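You operate a simulated robot arm through the tools that you are given. There is no shell and no other tool. Be economical: measure what you need, move in short steps, check, and stop when the job is done.

The job below is to be done with a simulated robot arm. You get a single attempt, and the scene is never put back.

JOB
Set the bolted board to 230 V, 60 Hz and address FOUR.
Fine: move the blue plug over; save it last with the green key.
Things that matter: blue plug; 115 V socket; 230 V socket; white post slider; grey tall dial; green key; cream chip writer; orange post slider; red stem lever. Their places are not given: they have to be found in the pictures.

Only the result counts: the job must be done as asked and must still hold three seconds after the hand-in. Knocking over, shifting, dropping, spilling or breaking anything else fails it.

ROBOT AND FRAMES
A 6-joint arm with a two-finger parallel gripper, fixed in place. Base frame: the origin is at the foot of the arm, x ahead of it, y to its left, z up; the work surface is at about z = 80. Units: cm, rad, N and s.
With the tool pointing down near the work surface it reaches from about 26 to 68 cm from the base axis. Its first joint turns from -1.152 to 1.152 rad. Payload 2.9 kg.
The tool frame sits at the grasp point between the pads (the TCP): z along the fingers, y along the line on which they close. The tips reach 3 cm beyond it. The gripper opens to 11 cm. The fingers are 2 cm wide and 1 cm thick; the gripper's body (4.8 by 11.2 cm) begins 5.5 cm behind the TCP.
Orientation is that of the tool frame in the base frame, as a unit quaternion [x, y, z, w]. With the fingers straight down and closing along the base's y, the tool's x points along the base's -x, its y along +y and its z along -z.

CONTROLS
- The arm moves only by the tool drive_tool. Its argument "deltas" is a list that holds one entry, the list of rows, each a list of 7 numbers: the turn, a rotation vector about the tool's x, y, z in units of 90 degrees (1.0 is 90 degrees), then the shift along the tool's x, y, z in units of 250 mm (1.0 is 250 mm), then the finger opening in cm, from 0 to 11. In form: [[[wx, wy, wz, tx, ty, tz, jaw], ...]]. A call has 1 to 12 rows; each row is the pose to reach, as a shift and turn from the pose commanded when the call began, along the tool's axes at that moment. A call with a number of a shift or a turn outside -1 to 1 is refused whole. A row lasts 0.2 s, in which the tool goes at most 5 cm and 0.15 rad; a call with a longer step from one row to the next is refused whole, and so is a gripper value outside its range. A pose out of reach is approached as far as the arm can. The call stops where the force on the tool passes 40 N (or 10 N more than at its start, if that is more) or the arm is blocked; 0.2 s more then pass. Each finger travels about 10.8 cm/s and halts on what it meets, pressing with about 25 N; the grip force reading is that of the motor and also rises with nothing between the fingers. The clock runs only during rows and for 0.2 s after the last one: add rows that repeat a pose to give the fingers time. The reply holds the time, the measured pose of the TCP, the force on the tool along the base axes, the opening and the grip force, in the units named above and with some noise, and new pictures: "show" is both (left out), scene, wrist or none.
- Cameras (640 x 400 px; columns grow to the right, rows downward): "scene" is fixed at [7.33, 42.64, 138.73]; the picture's right is [-0.80, -0.60, 0.00], its down [-0.32, 0.43, -0.84] and it looks along [0.51, -0.67, -0.54] (base axes); focal length 336 px, centre (320, 200). "wrist" rides on the gripper at [7.2, 1.7, -10.3] in the tool frame; the picture's right is [-0.23, 0.97, 0.00], its down [-0.76, -0.18, -0.62] and it looks along [-0.61, -0.14, 0.78] (tool axes); focal length 222 px, centre (320, 200).
- measure_at(camera, pixels): for up to 12 pixels [column, row] of the newest picture of that camera ("zoom" is the newest enlarged one), the place [x, y, z] in the base frame of the surface seen there, good to about 0.2 cm. It takes no simulated time.
- zoom(camera, box): a new picture of the part [left, top, right, bottom] of that camera's present view, enlarged. It takes no simulated time.
- job_done(): hands the job in; it is judged then, once.

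Go step by step. Measure first, check grasps and placings, and put right what went wrong. The budget is 80 turns and 170 pictures, counting those below and the enlarged ones. Unless the task says otherwise, let go and move clear before handing in, and close with one line.

The tools are called after ">>>" as a command line: name --argument value ..., lists and objects as JSON in quotes. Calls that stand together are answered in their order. drive_tool: Moves the arm, as the interface text tells. Its arguments: {"type":"object","properties":{"deltas":{"type":"array","items":{"type":"array","items":{"type":"array","items":{"type":"number"}}}},"show":{"type":"string","enum":["both","scene","wrist","none"]}},"required":["deltas"]} The other tools are called the same way: measure_at (camera, pixels) gives the place of the surface under pixels of a picture; zoom (camera, box) takes an enlarged picture of a part of a camera's view; job_done () hands the job in.

At the start:

```text
clock: 0.0
tcp_pos: [38.39, 6.96, 109.0]
tool_rot: [0.0, 1.0, 0.001, 0.0]
ft_force: [-0.2, -0.5, 0.4]
finger_gap: 11.0
gripper_force: 0.0
```

scene: 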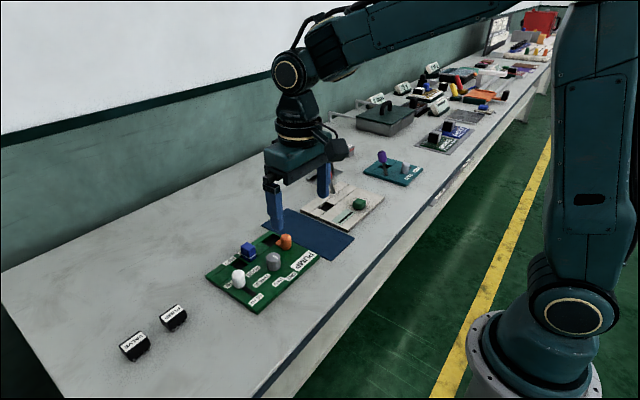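
wrist: 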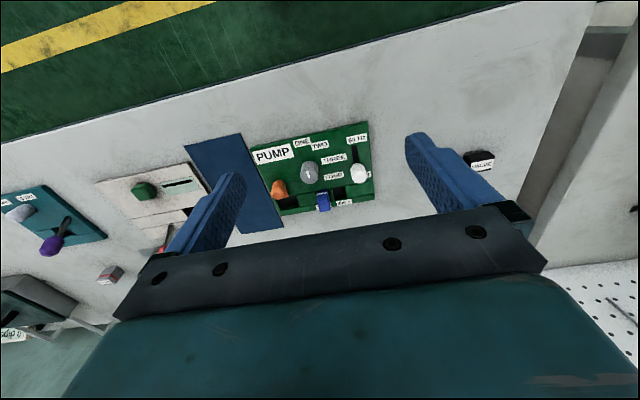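

The green PUMP board sits around scene (265,270), with the cream writer at (350,205). I'll zoom in to read the labels.

>>> zoom --camera "scene" --box '[195, 220, 325, 320]'

>>> zoom --camera "wrist" --box '[240, 110, 390, 225]'

>>> zoom --camera "scene" --box '[290, 140, 440, 240]'

>>> zoom --camera "wrist" --box '[80, 150, 240, 270]'

```text
4.00 times, centred on (260, 270) of scene
```

zoom: 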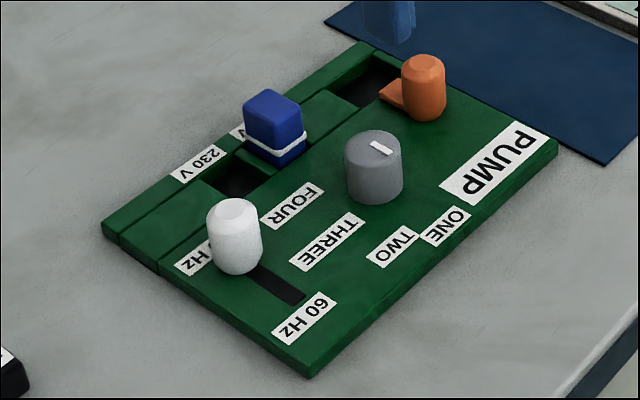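

```text
3.48 times, centred on (315, 168) of wrist
```

zoom: 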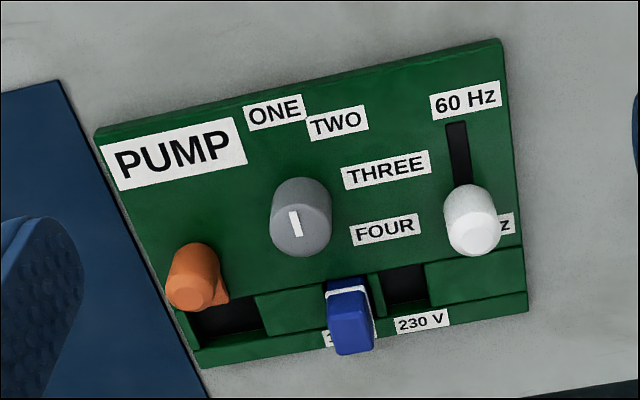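

```text
4.00 times, centred on (365, 190) of scene
```

zoom: 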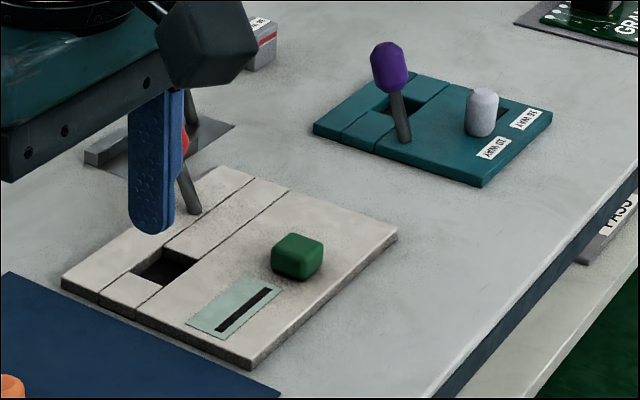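

```text
3.33 times, centred on (160, 210) of wrist
```

zoom: 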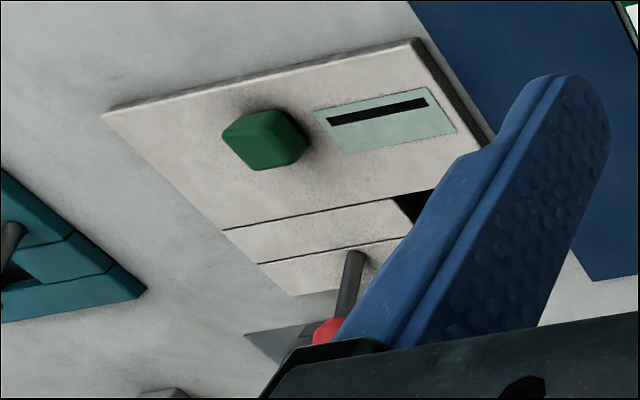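

The board carries the blue plug in 115 V, the white slider at 50 Hz and the grey dial. The green key looks to be on the cream writer. I'll measure the parts next.

>>> measure_at --camera "scene" --pixels '[[249, 246], [254, 264], [239, 275], [252, 291], [273, 257], [286, 237], [271, 241], [364, 203], [348, 217], [329, 207], [257, 299], [267, 271]]'

>>> measure_at --camera "wrist" --pixels '[[356, 139], [354, 148], [308, 174], [357, 175], [332, 178], [333, 159], [318, 145], [302, 142], [338, 203], [335, 193], [276, 190], [145, 190]]'

>>> drive_tool --deltas '[[[0, 0, 0, 0.1, -0.1, 0, 11], [0, 0, 0, 0.2, -0.25, 0, 11], [0, 0, 0, 0.3, -0.4, 0, 11], [0, 0, 0, 0.4, -0.5, 0, 11]]]'

```text
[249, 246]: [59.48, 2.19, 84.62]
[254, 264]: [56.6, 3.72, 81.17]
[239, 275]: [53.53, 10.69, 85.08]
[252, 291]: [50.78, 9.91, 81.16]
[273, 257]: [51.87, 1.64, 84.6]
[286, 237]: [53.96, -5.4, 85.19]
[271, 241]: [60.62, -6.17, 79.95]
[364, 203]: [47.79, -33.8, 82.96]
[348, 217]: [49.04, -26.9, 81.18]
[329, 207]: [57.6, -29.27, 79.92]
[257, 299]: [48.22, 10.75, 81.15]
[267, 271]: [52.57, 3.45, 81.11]
```

```text
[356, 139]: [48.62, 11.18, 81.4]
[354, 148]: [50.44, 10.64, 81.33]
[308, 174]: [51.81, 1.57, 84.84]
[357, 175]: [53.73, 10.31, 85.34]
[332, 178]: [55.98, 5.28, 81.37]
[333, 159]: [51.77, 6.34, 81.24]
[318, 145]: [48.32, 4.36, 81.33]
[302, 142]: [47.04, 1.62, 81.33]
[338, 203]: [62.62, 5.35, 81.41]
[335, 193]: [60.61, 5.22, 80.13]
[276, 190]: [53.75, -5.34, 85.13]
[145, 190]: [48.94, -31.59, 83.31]
```

```text
clock: 1.0
tcp_pos: [28.45, -5.76, 109.08]
tool_rot: [0.0, 1.0, 0.0, 0.0]
ft_force: [0.4, 0.9, 0.1]
finger_gap: 11.0
gripper_force: 0.1
```

scene: 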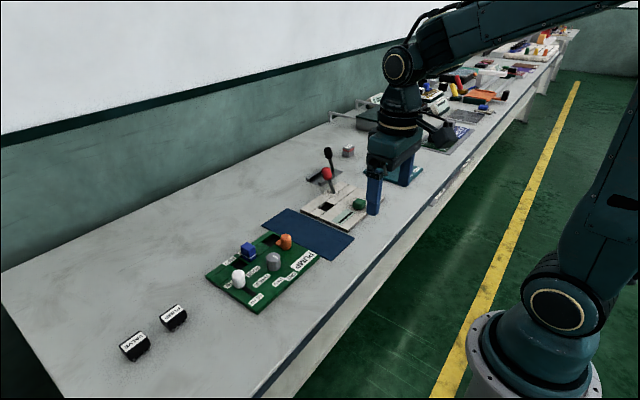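
wrist: 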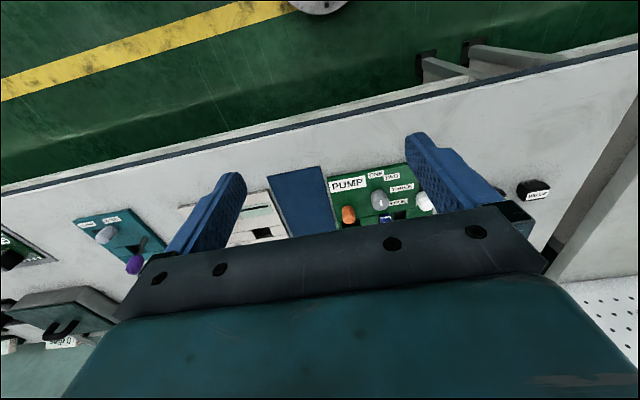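

The arm is clear of the writer and the lever now shows at scene (327,172). I'll zoom in on that area.

>>> zoom --camera "scene" --box '[260, 140, 380, 260]'

>>> zoom --camera "wrist" --box '[180, 150, 440, 260]'

>>> zoom --camera "scene" --box '[220, 225, 310, 285]'

```text
3.33 times, centred on (320, 200) of scene
```

zoom: 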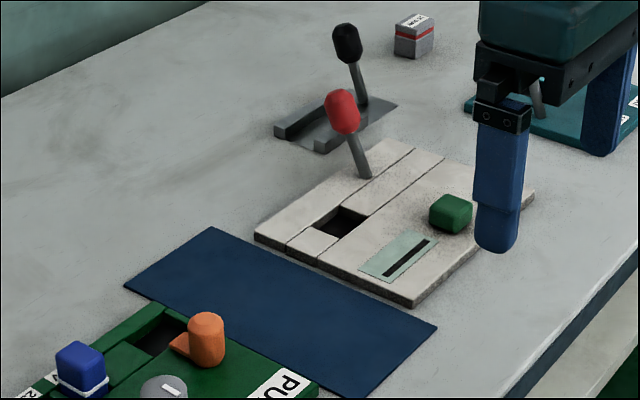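

```text
2.46 times, centred on (310, 205) of wrist
```

zoom: 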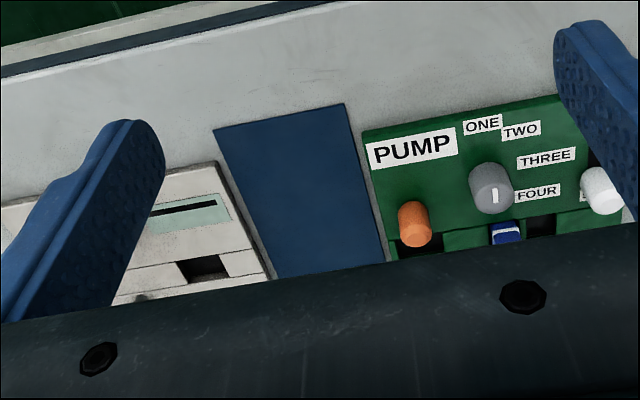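

```text
6.67 times, centred on (265, 255) of scene
```

zoom: 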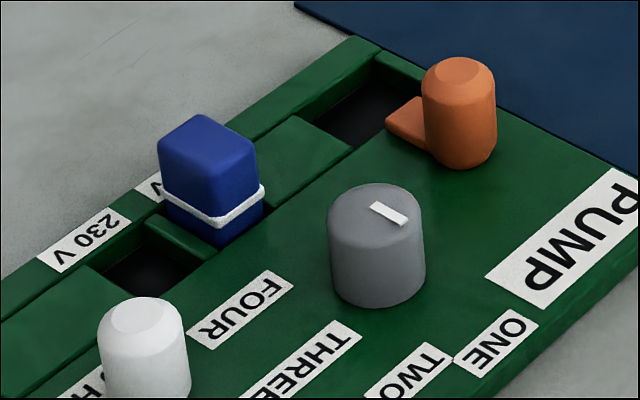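

The board's chip bay and the writer's bay both measure empty, at z about 79.9. I'll move over the board for a close wrist view.

>>> drive_tool --deltas '[[[0, 0, 0, -0.14, 0.055, 0.03, 6], [0, 0, 0, -0.28, 0.11, 0.07, 6], [0, 0, 0, -0.42, 0.165, 0.12, 6], [0, 0, 0, -0.56, 0.22, 0.17, 6], [0, 0, 0, -0.7, 0.275, 0.22, 6], [0, 0, 0, -0.84, 0.33, 0.27, 6], [0, 0, 0, -0.982, 0.39, 0.32, 6], [0, 0, 0, -0.982, 0.39, 0.36, 6], [0, 0, 0, -0.982, 0.39, 0.36, 6]]]'

```text
clock: 3.0
tcp_pos: [53.0, 4.0, 100.17]
tool_rot: [0.0, 1.0, -0.001, 0.0]
ft_force: [0.3, -0.1, -0.2]
finger_gap: 5.99
gripper_force: 0.1
```

scene: 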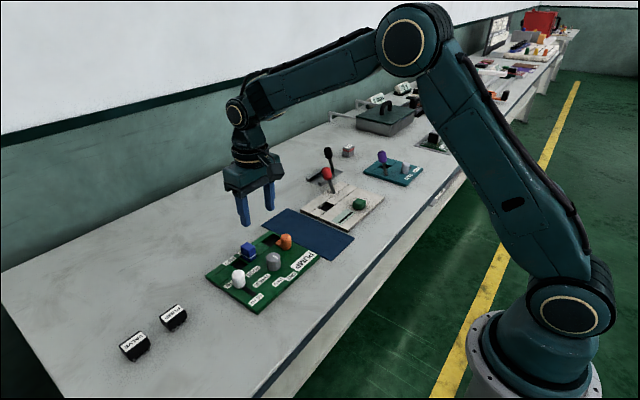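
wrist: 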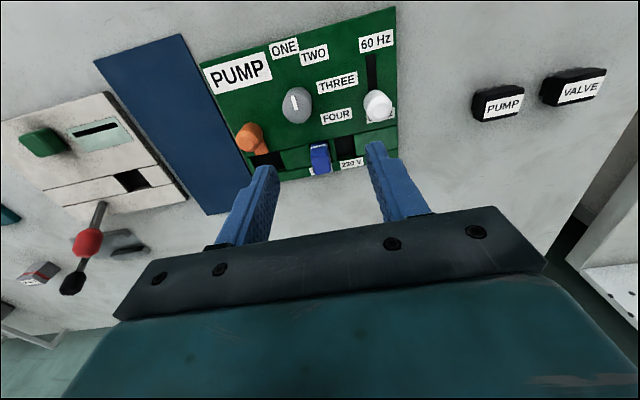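

Two loose chips, PUMP and VALVE, lie to the right; the job doesn't ask for them. I'll zoom in on the board, writer and lever.

>>> zoom --camera "wrist" --box '[200, 10, 410, 185]'

>>> zoom --camera "wrist" --box '[0, 90, 200, 310]'

>>> measure_at --camera "wrist" --pixels '[[294, 97], [296, 108], [320, 152], [320, 168], [345, 144], [377, 98], [371, 60], [300, 103], [338, 115], [336, 83], [313, 56], [284, 47]]'

```text
2.29 times, centred on (305, 98) of wrist
```

zoom: 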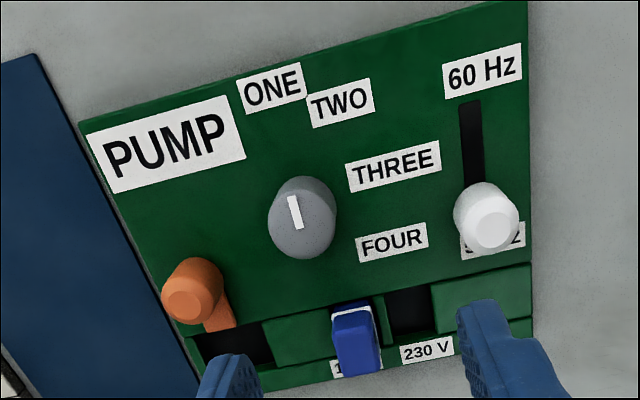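

```text
1.82 times, centred on (100, 200) of wrist
```

zoom: 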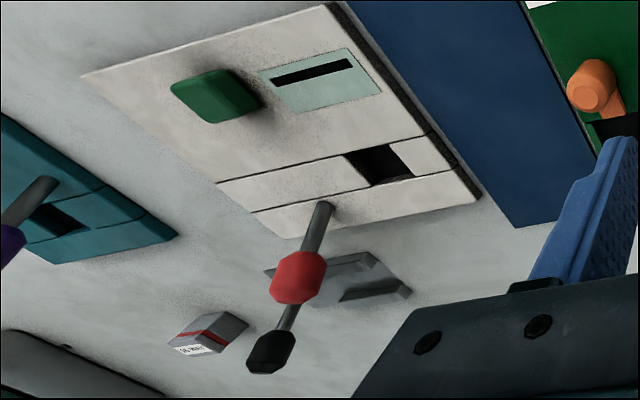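

```text
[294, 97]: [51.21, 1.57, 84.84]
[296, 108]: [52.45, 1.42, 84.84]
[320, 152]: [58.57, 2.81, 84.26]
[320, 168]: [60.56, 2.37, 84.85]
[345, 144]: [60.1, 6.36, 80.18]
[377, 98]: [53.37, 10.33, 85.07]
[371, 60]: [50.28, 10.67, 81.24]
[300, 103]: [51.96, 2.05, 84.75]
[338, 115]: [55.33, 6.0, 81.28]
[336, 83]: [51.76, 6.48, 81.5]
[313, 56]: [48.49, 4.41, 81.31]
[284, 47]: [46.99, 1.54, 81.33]
```

The dial mark points at ONE, and the orange and red parts aren't needed. I'll get the board's yaw and the plug's top corners from an enlarged view.

>>> zoom --camera "scene" --box '[200, 230, 320, 315]'

>>> zoom --camera "scene" --box '[230, 235, 270, 262]'

```text
4.71 times, centred on (260, 272) of scene
```

zoom: 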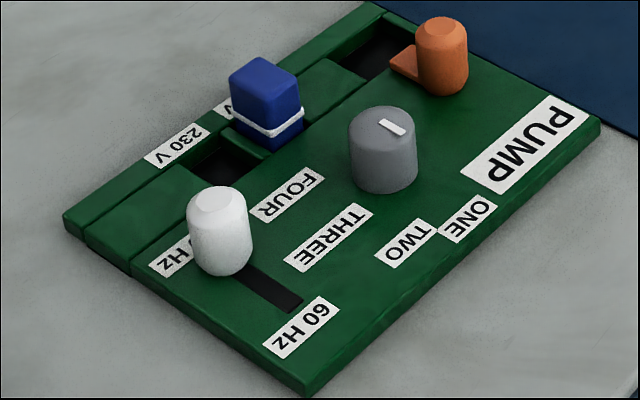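

```text
14.81 times, centred on (250, 248) of scene
```

zoom: 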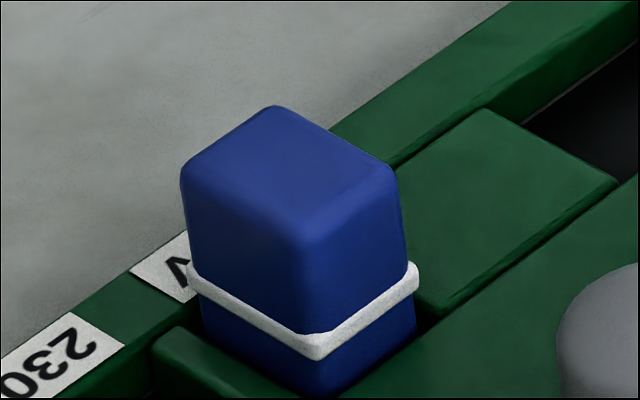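

>>> measure_at --camera "zoom" --pixels '[[275, 112], [190, 175], [310, 235], [390, 175], [300, 170], [240, 270], [360, 260], [310, 345], [540, 125], [605, 180], [480, 115], [170, 350]]'

>>> measure_at --camera "scene" --pixels '[[259, 312], [315, 262], [214, 275], [244, 262], [253, 264], [243, 269], [262, 273], [250, 288], [257, 295], [254, 287], [256, 260], [248, 266]]'

```text
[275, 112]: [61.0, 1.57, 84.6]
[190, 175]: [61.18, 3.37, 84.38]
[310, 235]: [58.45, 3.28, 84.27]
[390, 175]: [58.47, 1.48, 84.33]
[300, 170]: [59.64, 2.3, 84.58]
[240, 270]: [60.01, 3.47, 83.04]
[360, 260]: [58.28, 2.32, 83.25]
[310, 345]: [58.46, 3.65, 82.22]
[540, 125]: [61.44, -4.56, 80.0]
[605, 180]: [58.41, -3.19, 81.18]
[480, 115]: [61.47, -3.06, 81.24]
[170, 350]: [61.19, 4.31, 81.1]
```

```text
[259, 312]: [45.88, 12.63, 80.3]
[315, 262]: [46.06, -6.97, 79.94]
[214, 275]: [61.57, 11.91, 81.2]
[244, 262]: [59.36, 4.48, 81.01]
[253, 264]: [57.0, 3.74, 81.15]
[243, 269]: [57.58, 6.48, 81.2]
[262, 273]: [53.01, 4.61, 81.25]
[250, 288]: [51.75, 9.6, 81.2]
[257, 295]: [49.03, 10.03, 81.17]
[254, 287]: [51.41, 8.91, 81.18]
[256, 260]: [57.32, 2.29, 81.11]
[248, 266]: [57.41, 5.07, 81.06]
```

The plug is centred at about (59.75, 2.4), roughly 2.9 x 2.2 cm, with almost no yaw. Next I need the exact 230 V socket edges.

>>> zoom --camera "scene" --box '[224, 250, 264, 277]'

>>> zoom --camera "wrist" --box '[300, 115, 370, 180]'

```text
14.81 times, centred on (244, 264) of scene
```

zoom: 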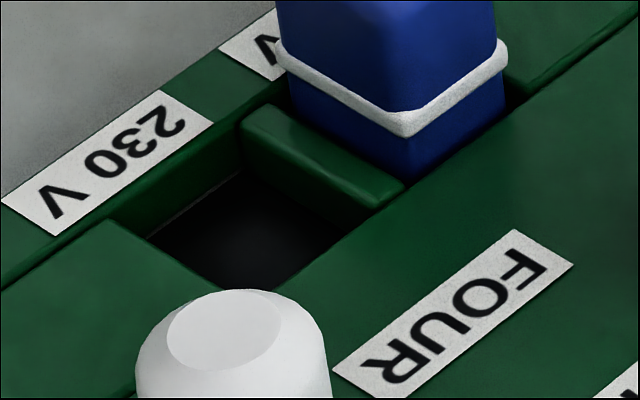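

```text
6.15 times, centred on (335, 148) of wrist
```

zoom: 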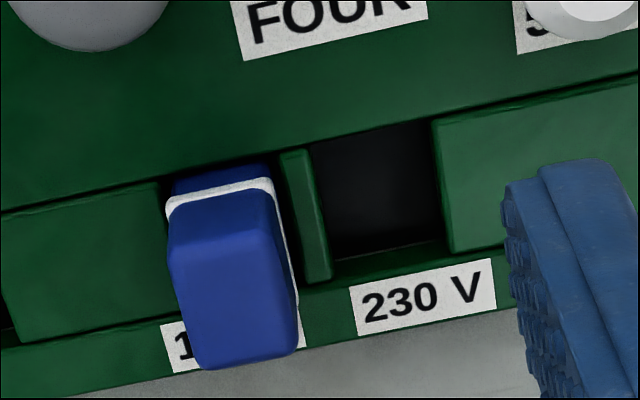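

>>> measure_at --camera "zoom" --pixels '[[290, 165], [305, 165], [320, 225], [438, 185], [450, 245], [375, 130], [390, 248], [160, 205], [155, 180], [285, 150], [328, 280], [170, 310]]'

```text
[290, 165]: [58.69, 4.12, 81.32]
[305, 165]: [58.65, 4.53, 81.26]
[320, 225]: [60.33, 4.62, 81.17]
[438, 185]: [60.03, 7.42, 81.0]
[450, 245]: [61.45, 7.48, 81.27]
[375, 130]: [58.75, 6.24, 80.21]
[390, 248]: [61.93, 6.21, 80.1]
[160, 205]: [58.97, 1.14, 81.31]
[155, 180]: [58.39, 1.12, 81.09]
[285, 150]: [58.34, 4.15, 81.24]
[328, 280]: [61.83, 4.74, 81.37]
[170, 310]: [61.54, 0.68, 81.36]
```

The 230 V socket spans y 4.7 to 7.35 and the plug is at y about 2.45. I'll descend on the plug with the fingers 5 cm apart, keeping the tips above its white collar, and grip.

>>> drive_tool --deltas '[[[0, 0, 0, -0.135, -0.031, 0.1, 5], [0, 0, 0, -0.27, -0.062, 0.2, 5], [0, 0, 0, -0.27, -0.062, 0.35, 5], [0, 0, 0, -0.27, -0.062, 0.5, 5], [0, 0, 0, -0.27, -0.062, 0.579, 5], [0, 0, 0, -0.27, -0.062, 0.579, 5]]]'

```text
clock: 4.4
tcp_pos: [59.56, 2.61, 85.4]
tool_rot: [0.0, 1.0, 0.001, 0.0]
ft_force: [0.0, 0.1, 0.1]
finger_gap: 5.05
gripper_force: 0.1
```

scene: 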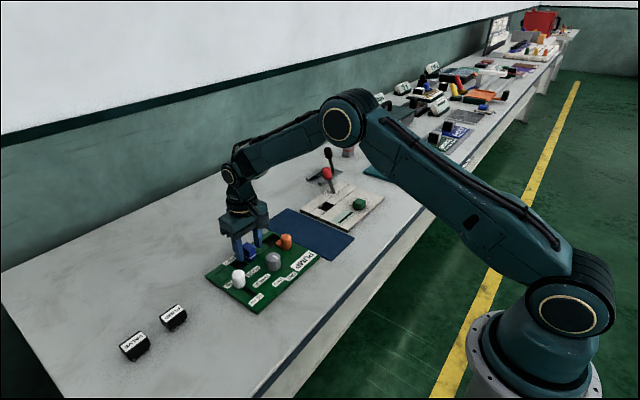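
wrist: 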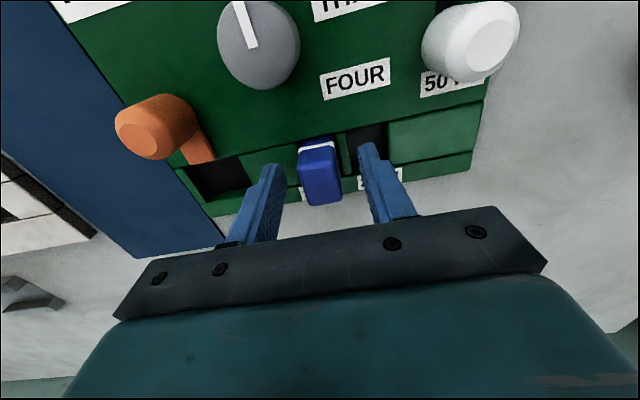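

The fingers straddle the plug at wrist (318,175), so I'll close them.

>>> drive_tool --deltas '[[[0, 0, 0, 0, 0, 0, 3], [0, 0, 0, 0, 0, 0, 1.5], [0, 0, 0, 0, 0, 0, 1.5], [0, 0, 0, 0, 0, 0, 1.5]]]' --show "wrist"

```text
clock: 5.4
tcp_pos: [59.51, 2.59, 85.48]
tool_rot: [0.0, 1.0, 0.0, 0.0]
ft_force: [-0.3, 0.8, -0.1]
finger_gap: 2.26
gripper_force: 25.0
```

wrist: 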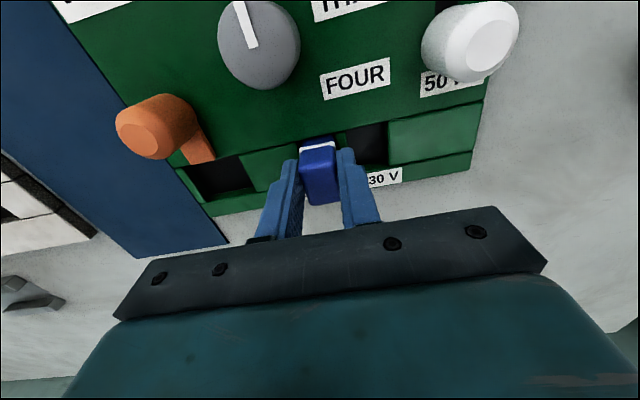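

The plug is gripped with the gap at 2.26. I'll lift it 5 cm.

>>> drive_tool --deltas '[[[0, 0, 0, 0, 0, -0.03, 1], [0, 0, 0, 0, 0, -0.06, 1], [0, 0, 0, 0, 0, -0.12, 1], [0, 0, 0, 0, 0, -0.2, 1], [0, 0, 0, 0, 0, -0.2, 1]]]'

```text
clock: 6.6
tcp_pos: [59.46, 2.56, 90.51]
tool_rot: [0.0, 1.0, 0.001, 0.0]
ft_force: [0.1, -0.4, -1.5]
finger_gap: 2.28
gripper_force: 24.4
```

scene: 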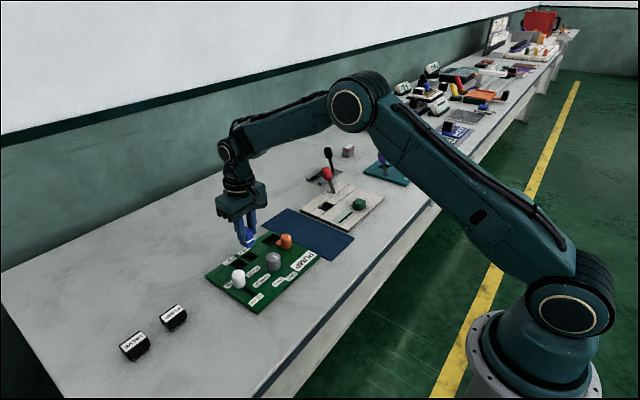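
wrist: 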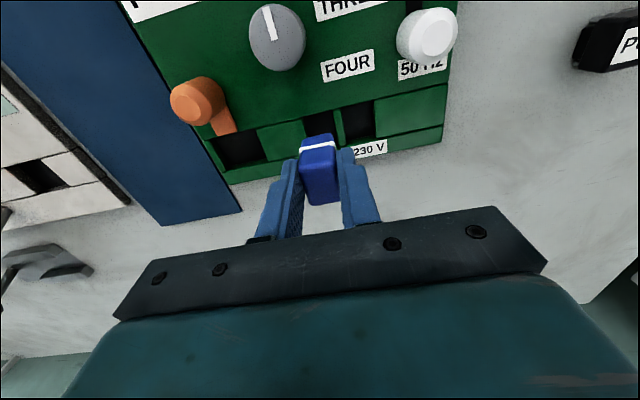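

The plug is held clear. With both sockets now visible at wrist (318,122) and (357,120), I'll measure them exactly.

>>> zoom --camera "wrist" --box '[270, 80, 400, 210]'

>>> zoom --camera "scene" --box '[224, 230, 272, 278]'

```text
3.08 times, centred on (335, 145) of wrist
```

zoom: 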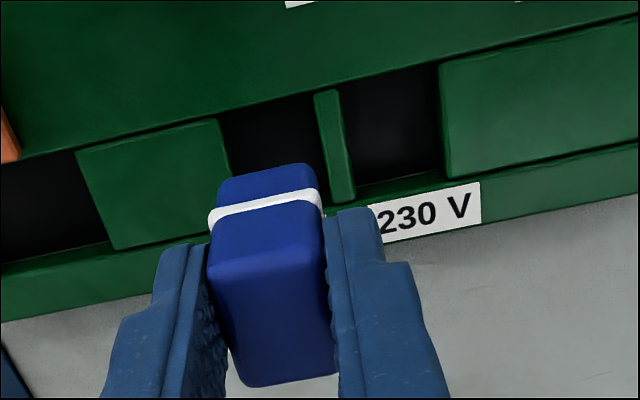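

```text
8.33 times, centred on (248, 254) of scene
```

zoom: 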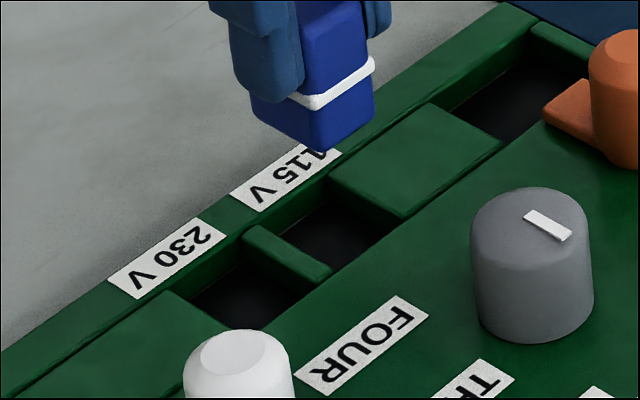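

>>> measure_at --camera "wrist" --pixels '[[305, 123], [308, 133], [332, 112], [336, 122], [338, 134], [340, 120], [370, 111], [372, 122], [374, 134], [320, 148], [320, 185], [352, 108]]'

>>> measure_at --camera "zoom" --pixels '[[265, 120], [320, 148], [370, 110], [335, 175], [390, 215], [255, 235], [325, 275], [185, 300], [310, 95], [370, 60], [250, 228], [330, 270]]'

```text
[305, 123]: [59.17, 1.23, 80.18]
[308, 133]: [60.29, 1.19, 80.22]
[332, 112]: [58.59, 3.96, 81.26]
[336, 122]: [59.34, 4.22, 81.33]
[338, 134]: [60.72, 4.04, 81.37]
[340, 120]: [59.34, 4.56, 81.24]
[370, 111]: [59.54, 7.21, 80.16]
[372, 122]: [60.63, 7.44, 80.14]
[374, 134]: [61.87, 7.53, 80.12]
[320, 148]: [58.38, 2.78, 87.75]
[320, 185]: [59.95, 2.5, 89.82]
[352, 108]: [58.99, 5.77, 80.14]
```

```text
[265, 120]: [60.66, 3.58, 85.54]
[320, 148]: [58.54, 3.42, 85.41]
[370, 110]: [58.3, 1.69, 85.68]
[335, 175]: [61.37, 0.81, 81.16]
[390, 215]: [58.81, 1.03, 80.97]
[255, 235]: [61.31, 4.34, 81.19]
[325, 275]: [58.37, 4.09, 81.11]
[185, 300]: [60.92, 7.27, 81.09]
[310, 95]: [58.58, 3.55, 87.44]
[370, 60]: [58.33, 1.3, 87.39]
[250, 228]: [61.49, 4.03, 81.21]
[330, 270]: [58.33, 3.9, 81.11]
```

The socket centres are y 2.5 and 5.95, so I'll shift +3.45 in y and lower the plug in.

>>> drive_tool --deltas '[[[0, 0, 0, 0, 0.07, 0, 1], [0, 0, 0, 0, 0.138, 0, 1], [0, 0, 0, 0, 0.138, 0.05, 1], [0, 0, 0, 0, 0.138, 0.1, 1], [0, 0, 0, 0, 0.138, 0.13, 1], [0, 0, 0, 0, 0.138, 0.13, 1]]]'

>>> zoom --camera "scene" --box '[214, 230, 272, 278]'

```text
clock: 8.0
tcp_pos: [59.53, 6.02, 87.22]
tool_rot: [0.0, 1.0, 0.0, 0.0]
ft_force: [0.1, 0.6, -0.4]
finger_gap: 2.29
gripper_force: 24.9
```

scene: 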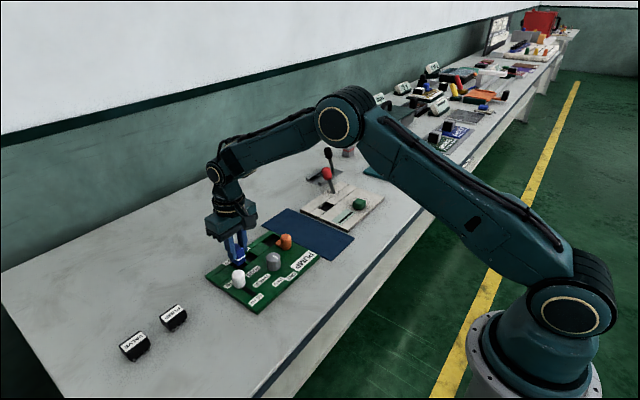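
wrist: 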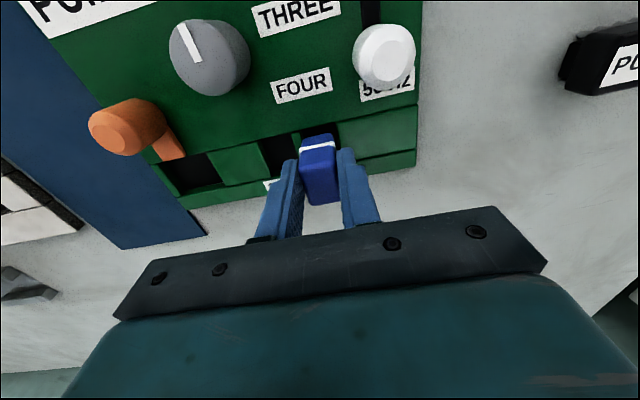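

```text
8.33 times, centred on (243, 254) of scene
```

zoom: 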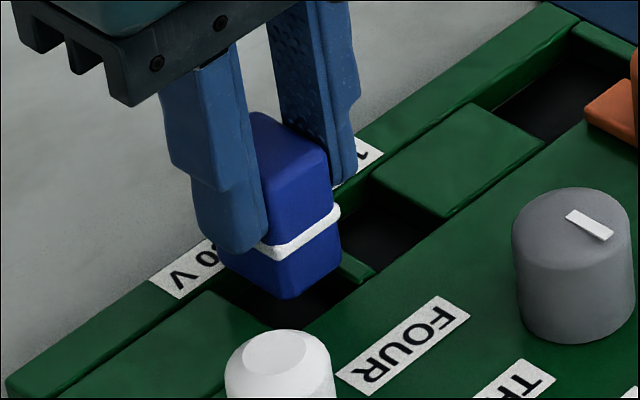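

The plug is lined up over the 230 V socket. I'll lower it the remaining 1.7 cm.

>>> drive_tool --deltas '[[[0, 0, 0, 0, 0, 0.02, 1], [0, 0, 0, 0, 0, 0.04, 1], [0, 0, 0, 0, 0, 0.055, 1], [0, 0, 0, 0, 0, 0.068, 1], [0, 0, 0, 0, 0, 0.068, 1]]]' --show "wrist"

>>> zoom --camera "scene" --box '[214, 230, 272, 278]'

```text
clock: 9.2
tcp_pos: [59.63, 5.94, 85.59]
tool_rot: [0.0, 1.0, -0.001, 0.001]
ft_force: [-0.1, 0.5, -1.0]
finger_gap: 2.27
gripper_force: 25.1
```

wrist: 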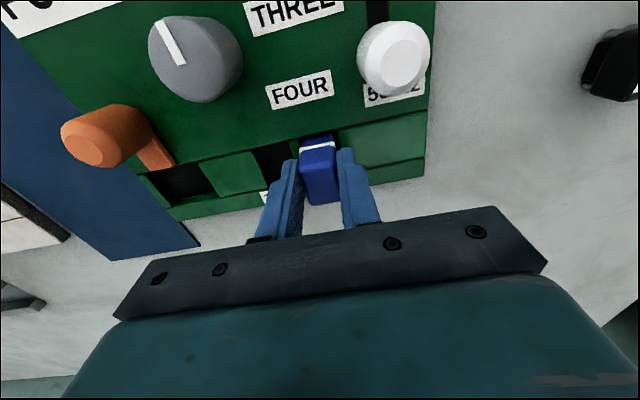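

```text
8.33 times, centred on (243, 254) of scene
```

zoom: 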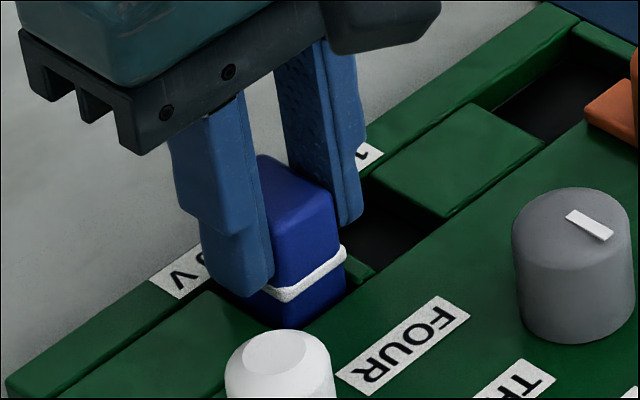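

The plug is seated. I'll release it, rise, and check.

>>> drive_tool --deltas '[[[0, 0, 0, 0, 0, 0.003, 2.8], [0, 0, 0, 0, 0, 0.003, 4.5], [0, 0, 0, 0, 0, 0, 4.5], [0, 0, 0, 0, 0, -0.1, 4.5], [0, 0, 0, 0, 0, -0.25, 4.5], [0, 0, 0, 0, 0, -0.4, 4.5], [0, 0, 0, 0, 0, -0.4, 4.5]]]'

>>> zoom --camera "scene" --box '[214, 230, 272, 278]'

```text
clock: 10.8
tcp_pos: [59.48, 5.98, 95.72]
tool_rot: [0.001, 1.0, 0.0, 0.0]
ft_force: [0.5, -0.5, -0.3]
finger_gap: 4.49
gripper_force: 0.0
```

scene: 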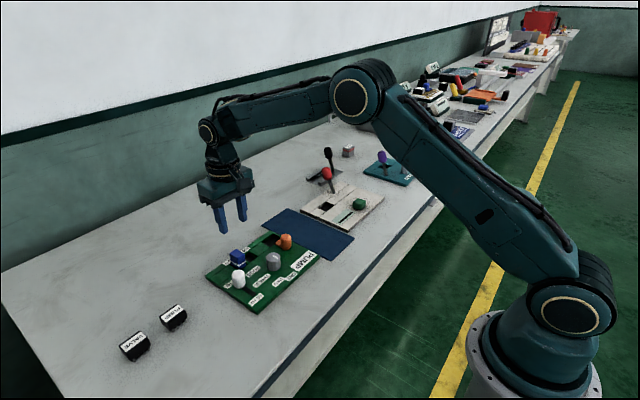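
wrist: 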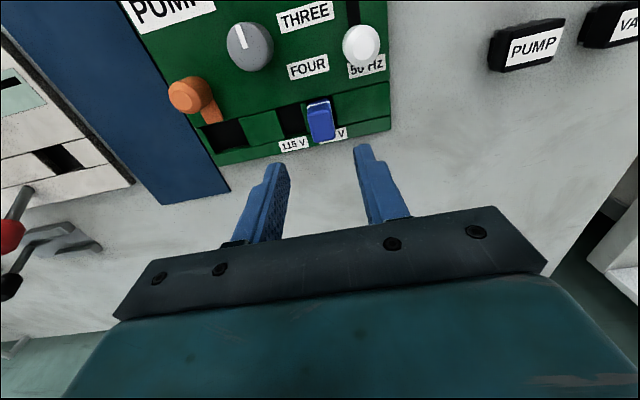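

```text
8.33 times, centred on (243, 254) of scene
```

zoom: 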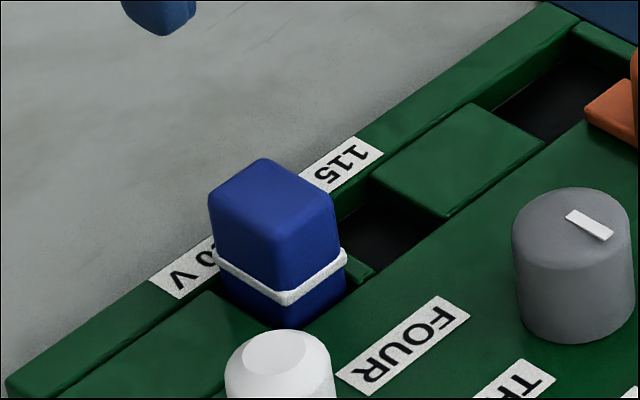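

The plug stands in the 230 V socket. I'll check its top height and measure the white slider, its slot and the dial.

>>> measure_at --camera "zoom" --pixels '[[265, 190], [260, 162], [272, 350], [535, 205], [585, 222], [555, 190], [515, 215], [592, 245], [540, 245]]'

>>> zoom --camera "scene" --box '[220, 260, 280, 310]'

```text
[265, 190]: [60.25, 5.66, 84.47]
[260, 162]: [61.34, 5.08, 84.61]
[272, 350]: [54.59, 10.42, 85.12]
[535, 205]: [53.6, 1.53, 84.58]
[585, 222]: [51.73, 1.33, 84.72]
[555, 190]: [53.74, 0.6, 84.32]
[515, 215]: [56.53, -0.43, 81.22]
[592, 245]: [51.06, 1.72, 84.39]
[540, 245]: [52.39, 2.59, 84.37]
```

```text
8.00 times, centred on (250, 285) of scene
```

zoom: 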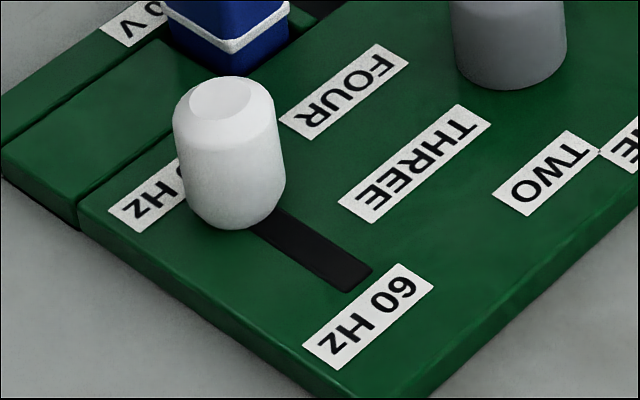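

>>> measure_at --camera "zoom" --pixels '[[225, 100], [176, 130], [280, 130], [228, 160], [355, 285], [370, 268], [340, 290], [285, 240], [275, 215]]'

>>> zoom --camera "wrist" --box '[210, 0, 400, 110]'

```text
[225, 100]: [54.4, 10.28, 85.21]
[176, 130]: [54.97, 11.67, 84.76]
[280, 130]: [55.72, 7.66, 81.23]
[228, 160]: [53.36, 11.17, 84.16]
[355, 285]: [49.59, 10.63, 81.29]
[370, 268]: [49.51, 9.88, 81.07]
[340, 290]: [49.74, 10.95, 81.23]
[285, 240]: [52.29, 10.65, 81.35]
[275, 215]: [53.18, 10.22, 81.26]
```

```text
3.37 times, centred on (305, 55) of wrist
```

zoom: 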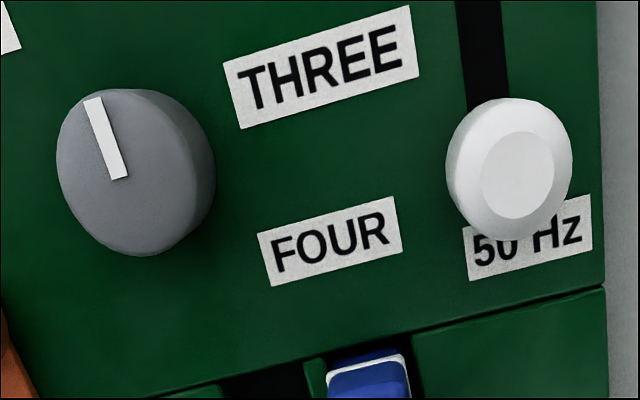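

>>> measure_at --camera "zoom" --pixels '[[515, 175], [515, 112], [515, 225], [468, 165], [565, 175], [120, 178], [92, 100], [122, 165], [60, 150], [178, 165], [105, 95], [130, 245]]'

```text
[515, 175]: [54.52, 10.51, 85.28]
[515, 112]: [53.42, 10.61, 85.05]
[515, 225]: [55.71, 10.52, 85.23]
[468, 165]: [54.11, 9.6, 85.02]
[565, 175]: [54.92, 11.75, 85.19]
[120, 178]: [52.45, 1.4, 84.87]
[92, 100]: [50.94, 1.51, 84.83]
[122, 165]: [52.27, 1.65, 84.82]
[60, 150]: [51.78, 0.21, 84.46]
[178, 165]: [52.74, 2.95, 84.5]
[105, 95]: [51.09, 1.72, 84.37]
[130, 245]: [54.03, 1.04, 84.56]
```

The plug top is still at 84.6, so it is seated. The slider post is centred at about (54.5, 10.6), so I'll grip it next.

>>> measure_at --camera "zoom" --pixels '[[331, 242], [322, 67], [265, 260], [395, 222]]'

>>> drive_tool --deltas '[[[0, 0, 0, 0.1, 0.09, 0, 5], [0, 0, 0, 0.2, 0.186, 0, 5], [0, 0, 0, 0.2, 0.186, 0.15, 5], [0, 0, 0, 0.2, 0.186, 0.3, 5], [0, 0, 0, 0.2, 0.186, 0.42, 5], [0, 0, 0, 0.2, 0.186, 0.42, 5], [0, 0, 0, 0.2, 0.186, 0.42, 3], [0, 0, 0, 0.2, 0.186, 0.42, 1], [0, 0, 0, 0.2, 0.186, 0.42, 1]]]'

```text
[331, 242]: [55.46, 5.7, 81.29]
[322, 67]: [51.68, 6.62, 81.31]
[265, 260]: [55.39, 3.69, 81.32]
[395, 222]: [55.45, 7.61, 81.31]
```

```text
clock: 12.8
tcp_pos: [54.37, 10.61, 85.07]
tool_rot: [-0.001, 1.0, 0.0, 0.001]
ft_force: [0.6, -1.3, -3.8]
finger_gap: 2.68
gripper_force: 45.2
```

scene: 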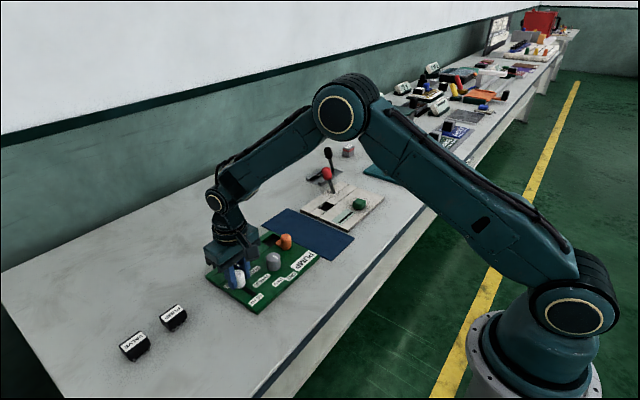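
wrist: 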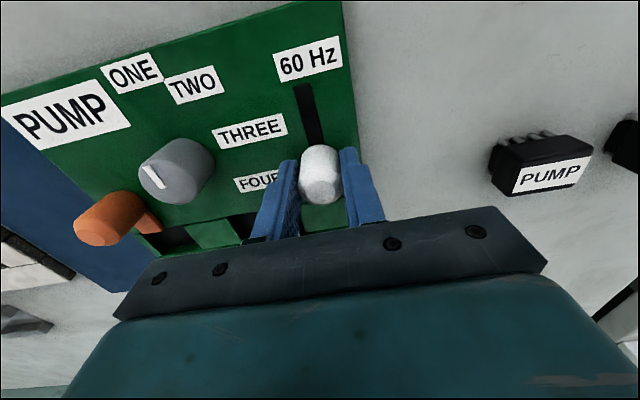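

The post is gripped with the gap at 2.68. I'll slide it toward 60 Hz (-x) in steps.

>>> drive_tool --deltas '[[[0, 0, 0, 0.03, 0, 0, 1], [0, 0, 0, 0.06, 0, 0, 1], [0, 0, 0, 0.09, 0, 0, 1], [0, 0, 0, 0.12, 0, 0, 1], [0, 0, 0, 0.12, 0, 0, 1]]]' --show "wrist"

>>> zoom --camera "scene" --box '[220, 250, 280, 310]'

```text
clock: 14.0
tcp_pos: [51.45, 10.58, 85.12]
tool_rot: [0.0, 1.0, 0.0, 0.0]
ft_force: [2.1, -5.1, -6.7]
finger_gap: 2.7
gripper_force: 44.6
```

wrist: 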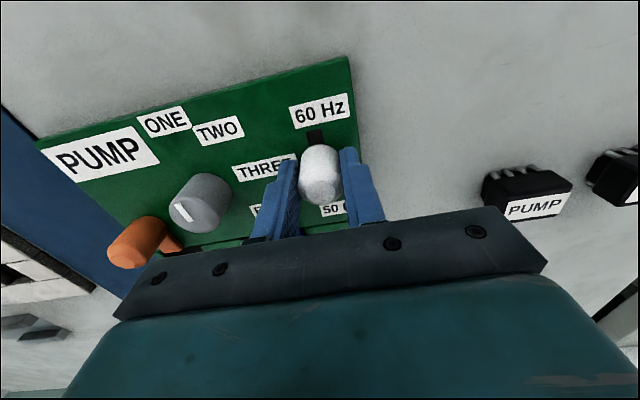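

```text
6.67 times, centred on (250, 280) of scene
```

zoom: 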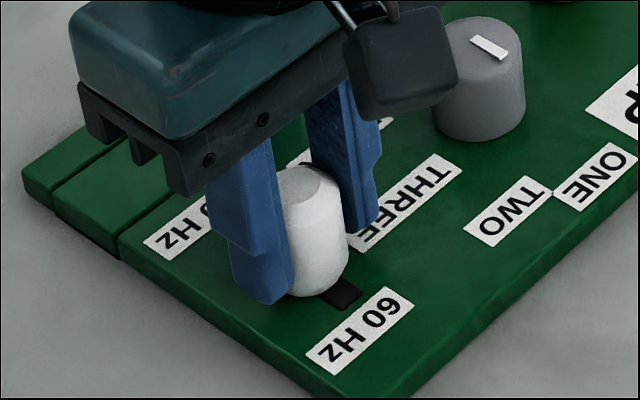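

The slider moves freely with about 1 cm of slot left. I'll push on in small steps to the end.

>>> drive_tool --deltas '[[[0, 0, 0, 0.01, 0, 0, 1], [0, 0, 0, 0.02, 0, 0, 1], [0, 0, 0, 0.03, 0, 0, 1], [0, 0, 0, 0.036, 0, 0, 1], [0, 0, 0, 0.042, 0, 0, 1], [0, 0, 0, 0.048, 0, 0, 1], [0, 0, 0, 0.052, 0, 0, 1]]]' --show "wrist"

>>> zoom --camera "scene" --box '[220, 250, 280, 310]'

```text
clock: 15.6
tcp_pos: [50.4, 10.57, 85.12]
tool_rot: [0.0, 1.0, 0.0, 0.0]
ft_force: [3.0, -11.1, -6.1]
finger_gap: 2.67
gripper_force: 45.3
```

wrist: 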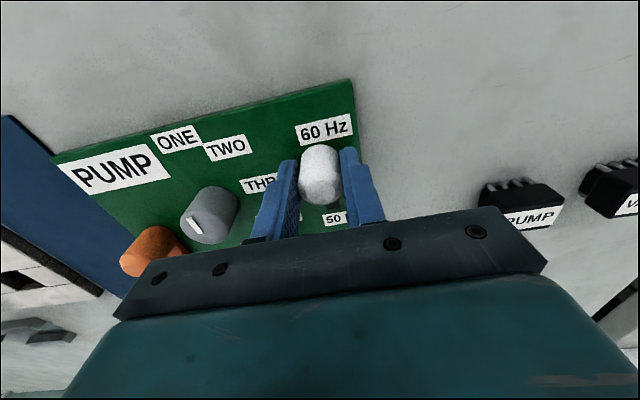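

```text
6.67 times, centred on (250, 280) of scene
```

zoom: 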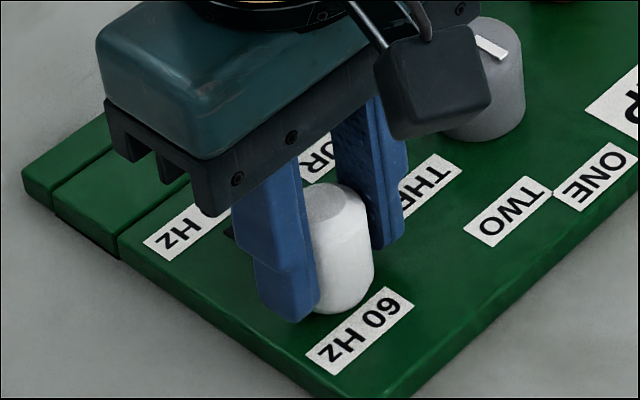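

The slider has stopped at 50.4 although I commanded about 50.1, so it is at the end and the slot is covered. I'll release, rise, and move over the dial.

>>> drive_tool --deltas '[[[0, 0, 0, -0.008, 0, 0, 1], [0, 0, 0, -0.008, 0, 0, 3.5], [0, 0, 0, -0.008, 0, 0, 5], [0, 0, 0, -0.008, 0, -0.1, 5], [0, 0, 0, -0.008, 0, -0.25, 5], [0, 0, 0, -0.008, 0, -0.4, 5], [0, 0, 0, -0.05, -0.18, -0.4, 5], [0, 0, 0, -0.084, -0.362, -0.4, 5], [0, 0, 0, -0.084, -0.362, -0.4, 5]]]'

>>> zoom --camera "scene" --box '[200, 230, 320, 315]'

>>> zoom --camera "wrist" --box '[230, 50, 470, 200]'

```text
clock: 17.6
tcp_pos: [52.38, 1.51, 95.08]
tool_rot: [0.0, 1.0, 0.0, 0.0]
ft_force: [0.7, -0.3, 0.5]
finger_gap: 4.98
gripper_force: 0.0
```

scene: 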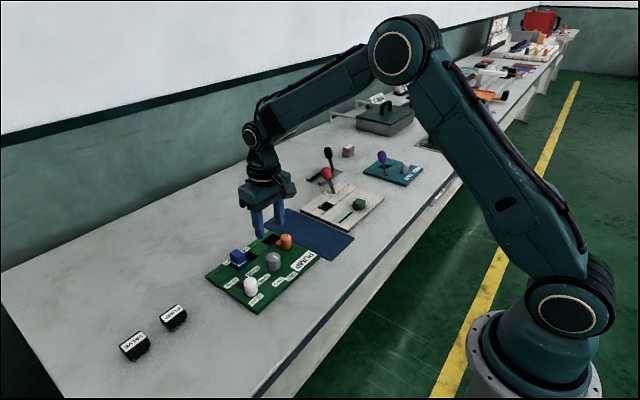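
wrist: 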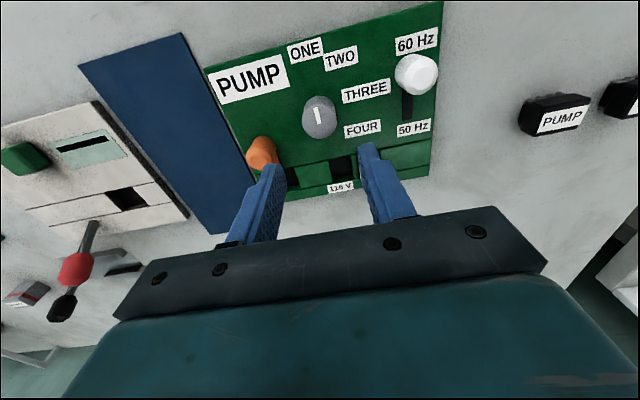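

```text
4.71 times, centred on (260, 272) of scene
```

zoom: 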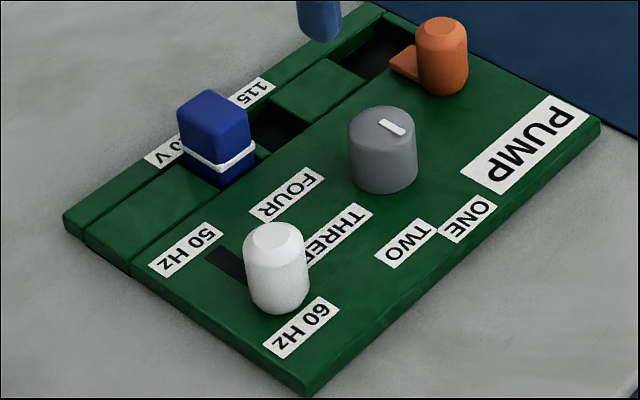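

```text
2.67 times, centred on (350, 125) of wrist
```

zoom: 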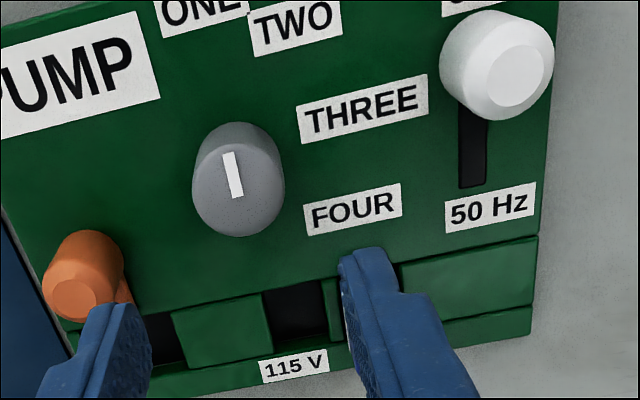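

The white slider is at the 60 Hz end. The dial centre is about (52.4, 1.5) and FOUR lies at about 55°, so it needs roughly 125° clockwise. I'll pre-turn the tool the other way, then descend and grip.

>>> drive_tool --deltas '[[[0, 0, -0.085, 0, 0, 0, 5], [0, 0, -0.17, 0, 0, 0, 5], [0, 0, -0.255, 0, 0, 0, 5], [0, 0, -0.34, 0, 0, 0.05, 5], [0, 0, -0.425, 0, 0, 0.1, 5], [0, 0, -0.51, 0, 0, 0.2, 5], [0, 0, -0.595, 0, 0, 0.3, 5], [0, 0, -0.65, 0, 0, 0.38, 5], [0, 0, -0.65, 0, 0, 0.411, 5], [0, 0, -0.65, 0, 0, 0.411, 5]]]'

>>> zoom --camera "scene" --box '[220, 210, 320, 310]'

```text
clock: 19.8
tcp_pos: [52.31, 1.62, 84.87]
tool_rot: [-0.489, 0.872, 0.0, -0.001]
ft_force: [-1.0, -0.2, 0.2]
finger_gap: 5.0
gripper_force: 0.1
```

scene: 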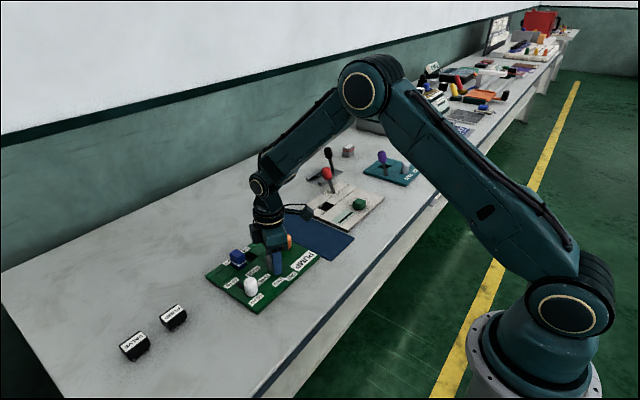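
wrist: 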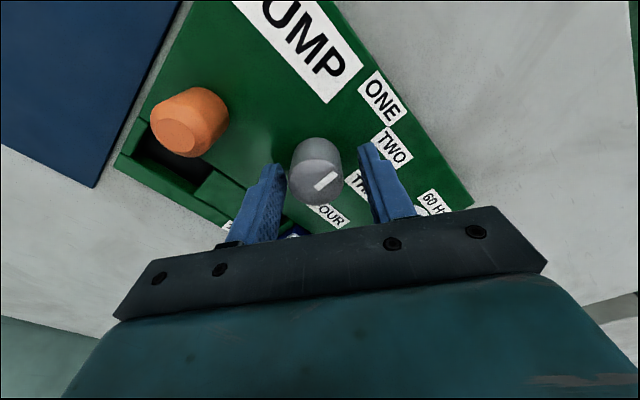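

```text
4.00 times, centred on (270, 260) of scene
```

zoom: 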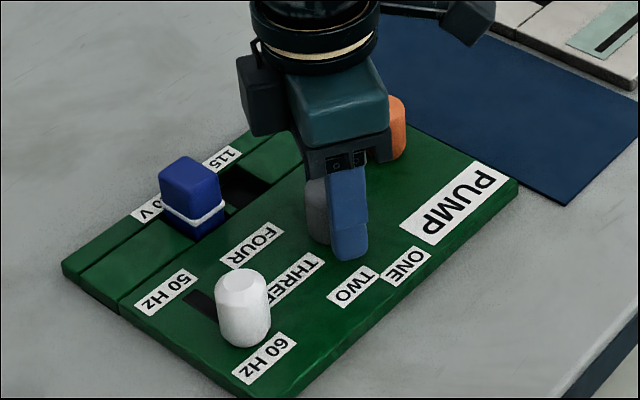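

The fingers straddle the dial. I'll grip and turn it 73° clockwise, then check.

>>> drive_tool --deltas '[[[0, 0, 0, 0, 0, 0, 3], [0, 0, 0, 0, 0, 0, 2], [0, 0, 0, 0, 0, 0, 2], [0, 0, 0.09, 0, 0, 0, 2], [0, 0, 0.18, 0, 0, 0, 2], [0, 0, 0.27, 0, 0, 0, 2], [0, 0, 0.36, 0, 0, 0, 2], [0, 0, 0.45, 0, 0, 0, 2], [0, 0, 0.54, 0, 0, 0, 2], [0, 0, 0.63, 0, 0, 0, 2], [0, 0, 0.72, 0, 0, 0, 2], [0, 0, 0.81, 0, 0, 0, 2]]]' --show "wrist"

```text
clock: 22.4
tcp_pos: [52.43, 1.44, 84.92]
tool_rot: [0.127, 0.992, -0.001, -0.001]
ft_force: [3.8, -16.4, 13.3]
finger_gap: 3.38
gripper_force: 45.1
```

wrist: 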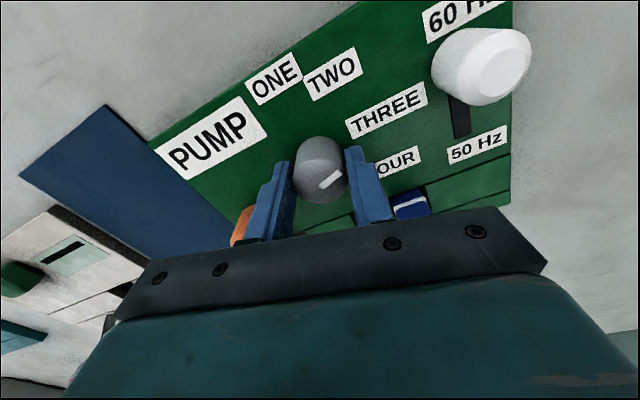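

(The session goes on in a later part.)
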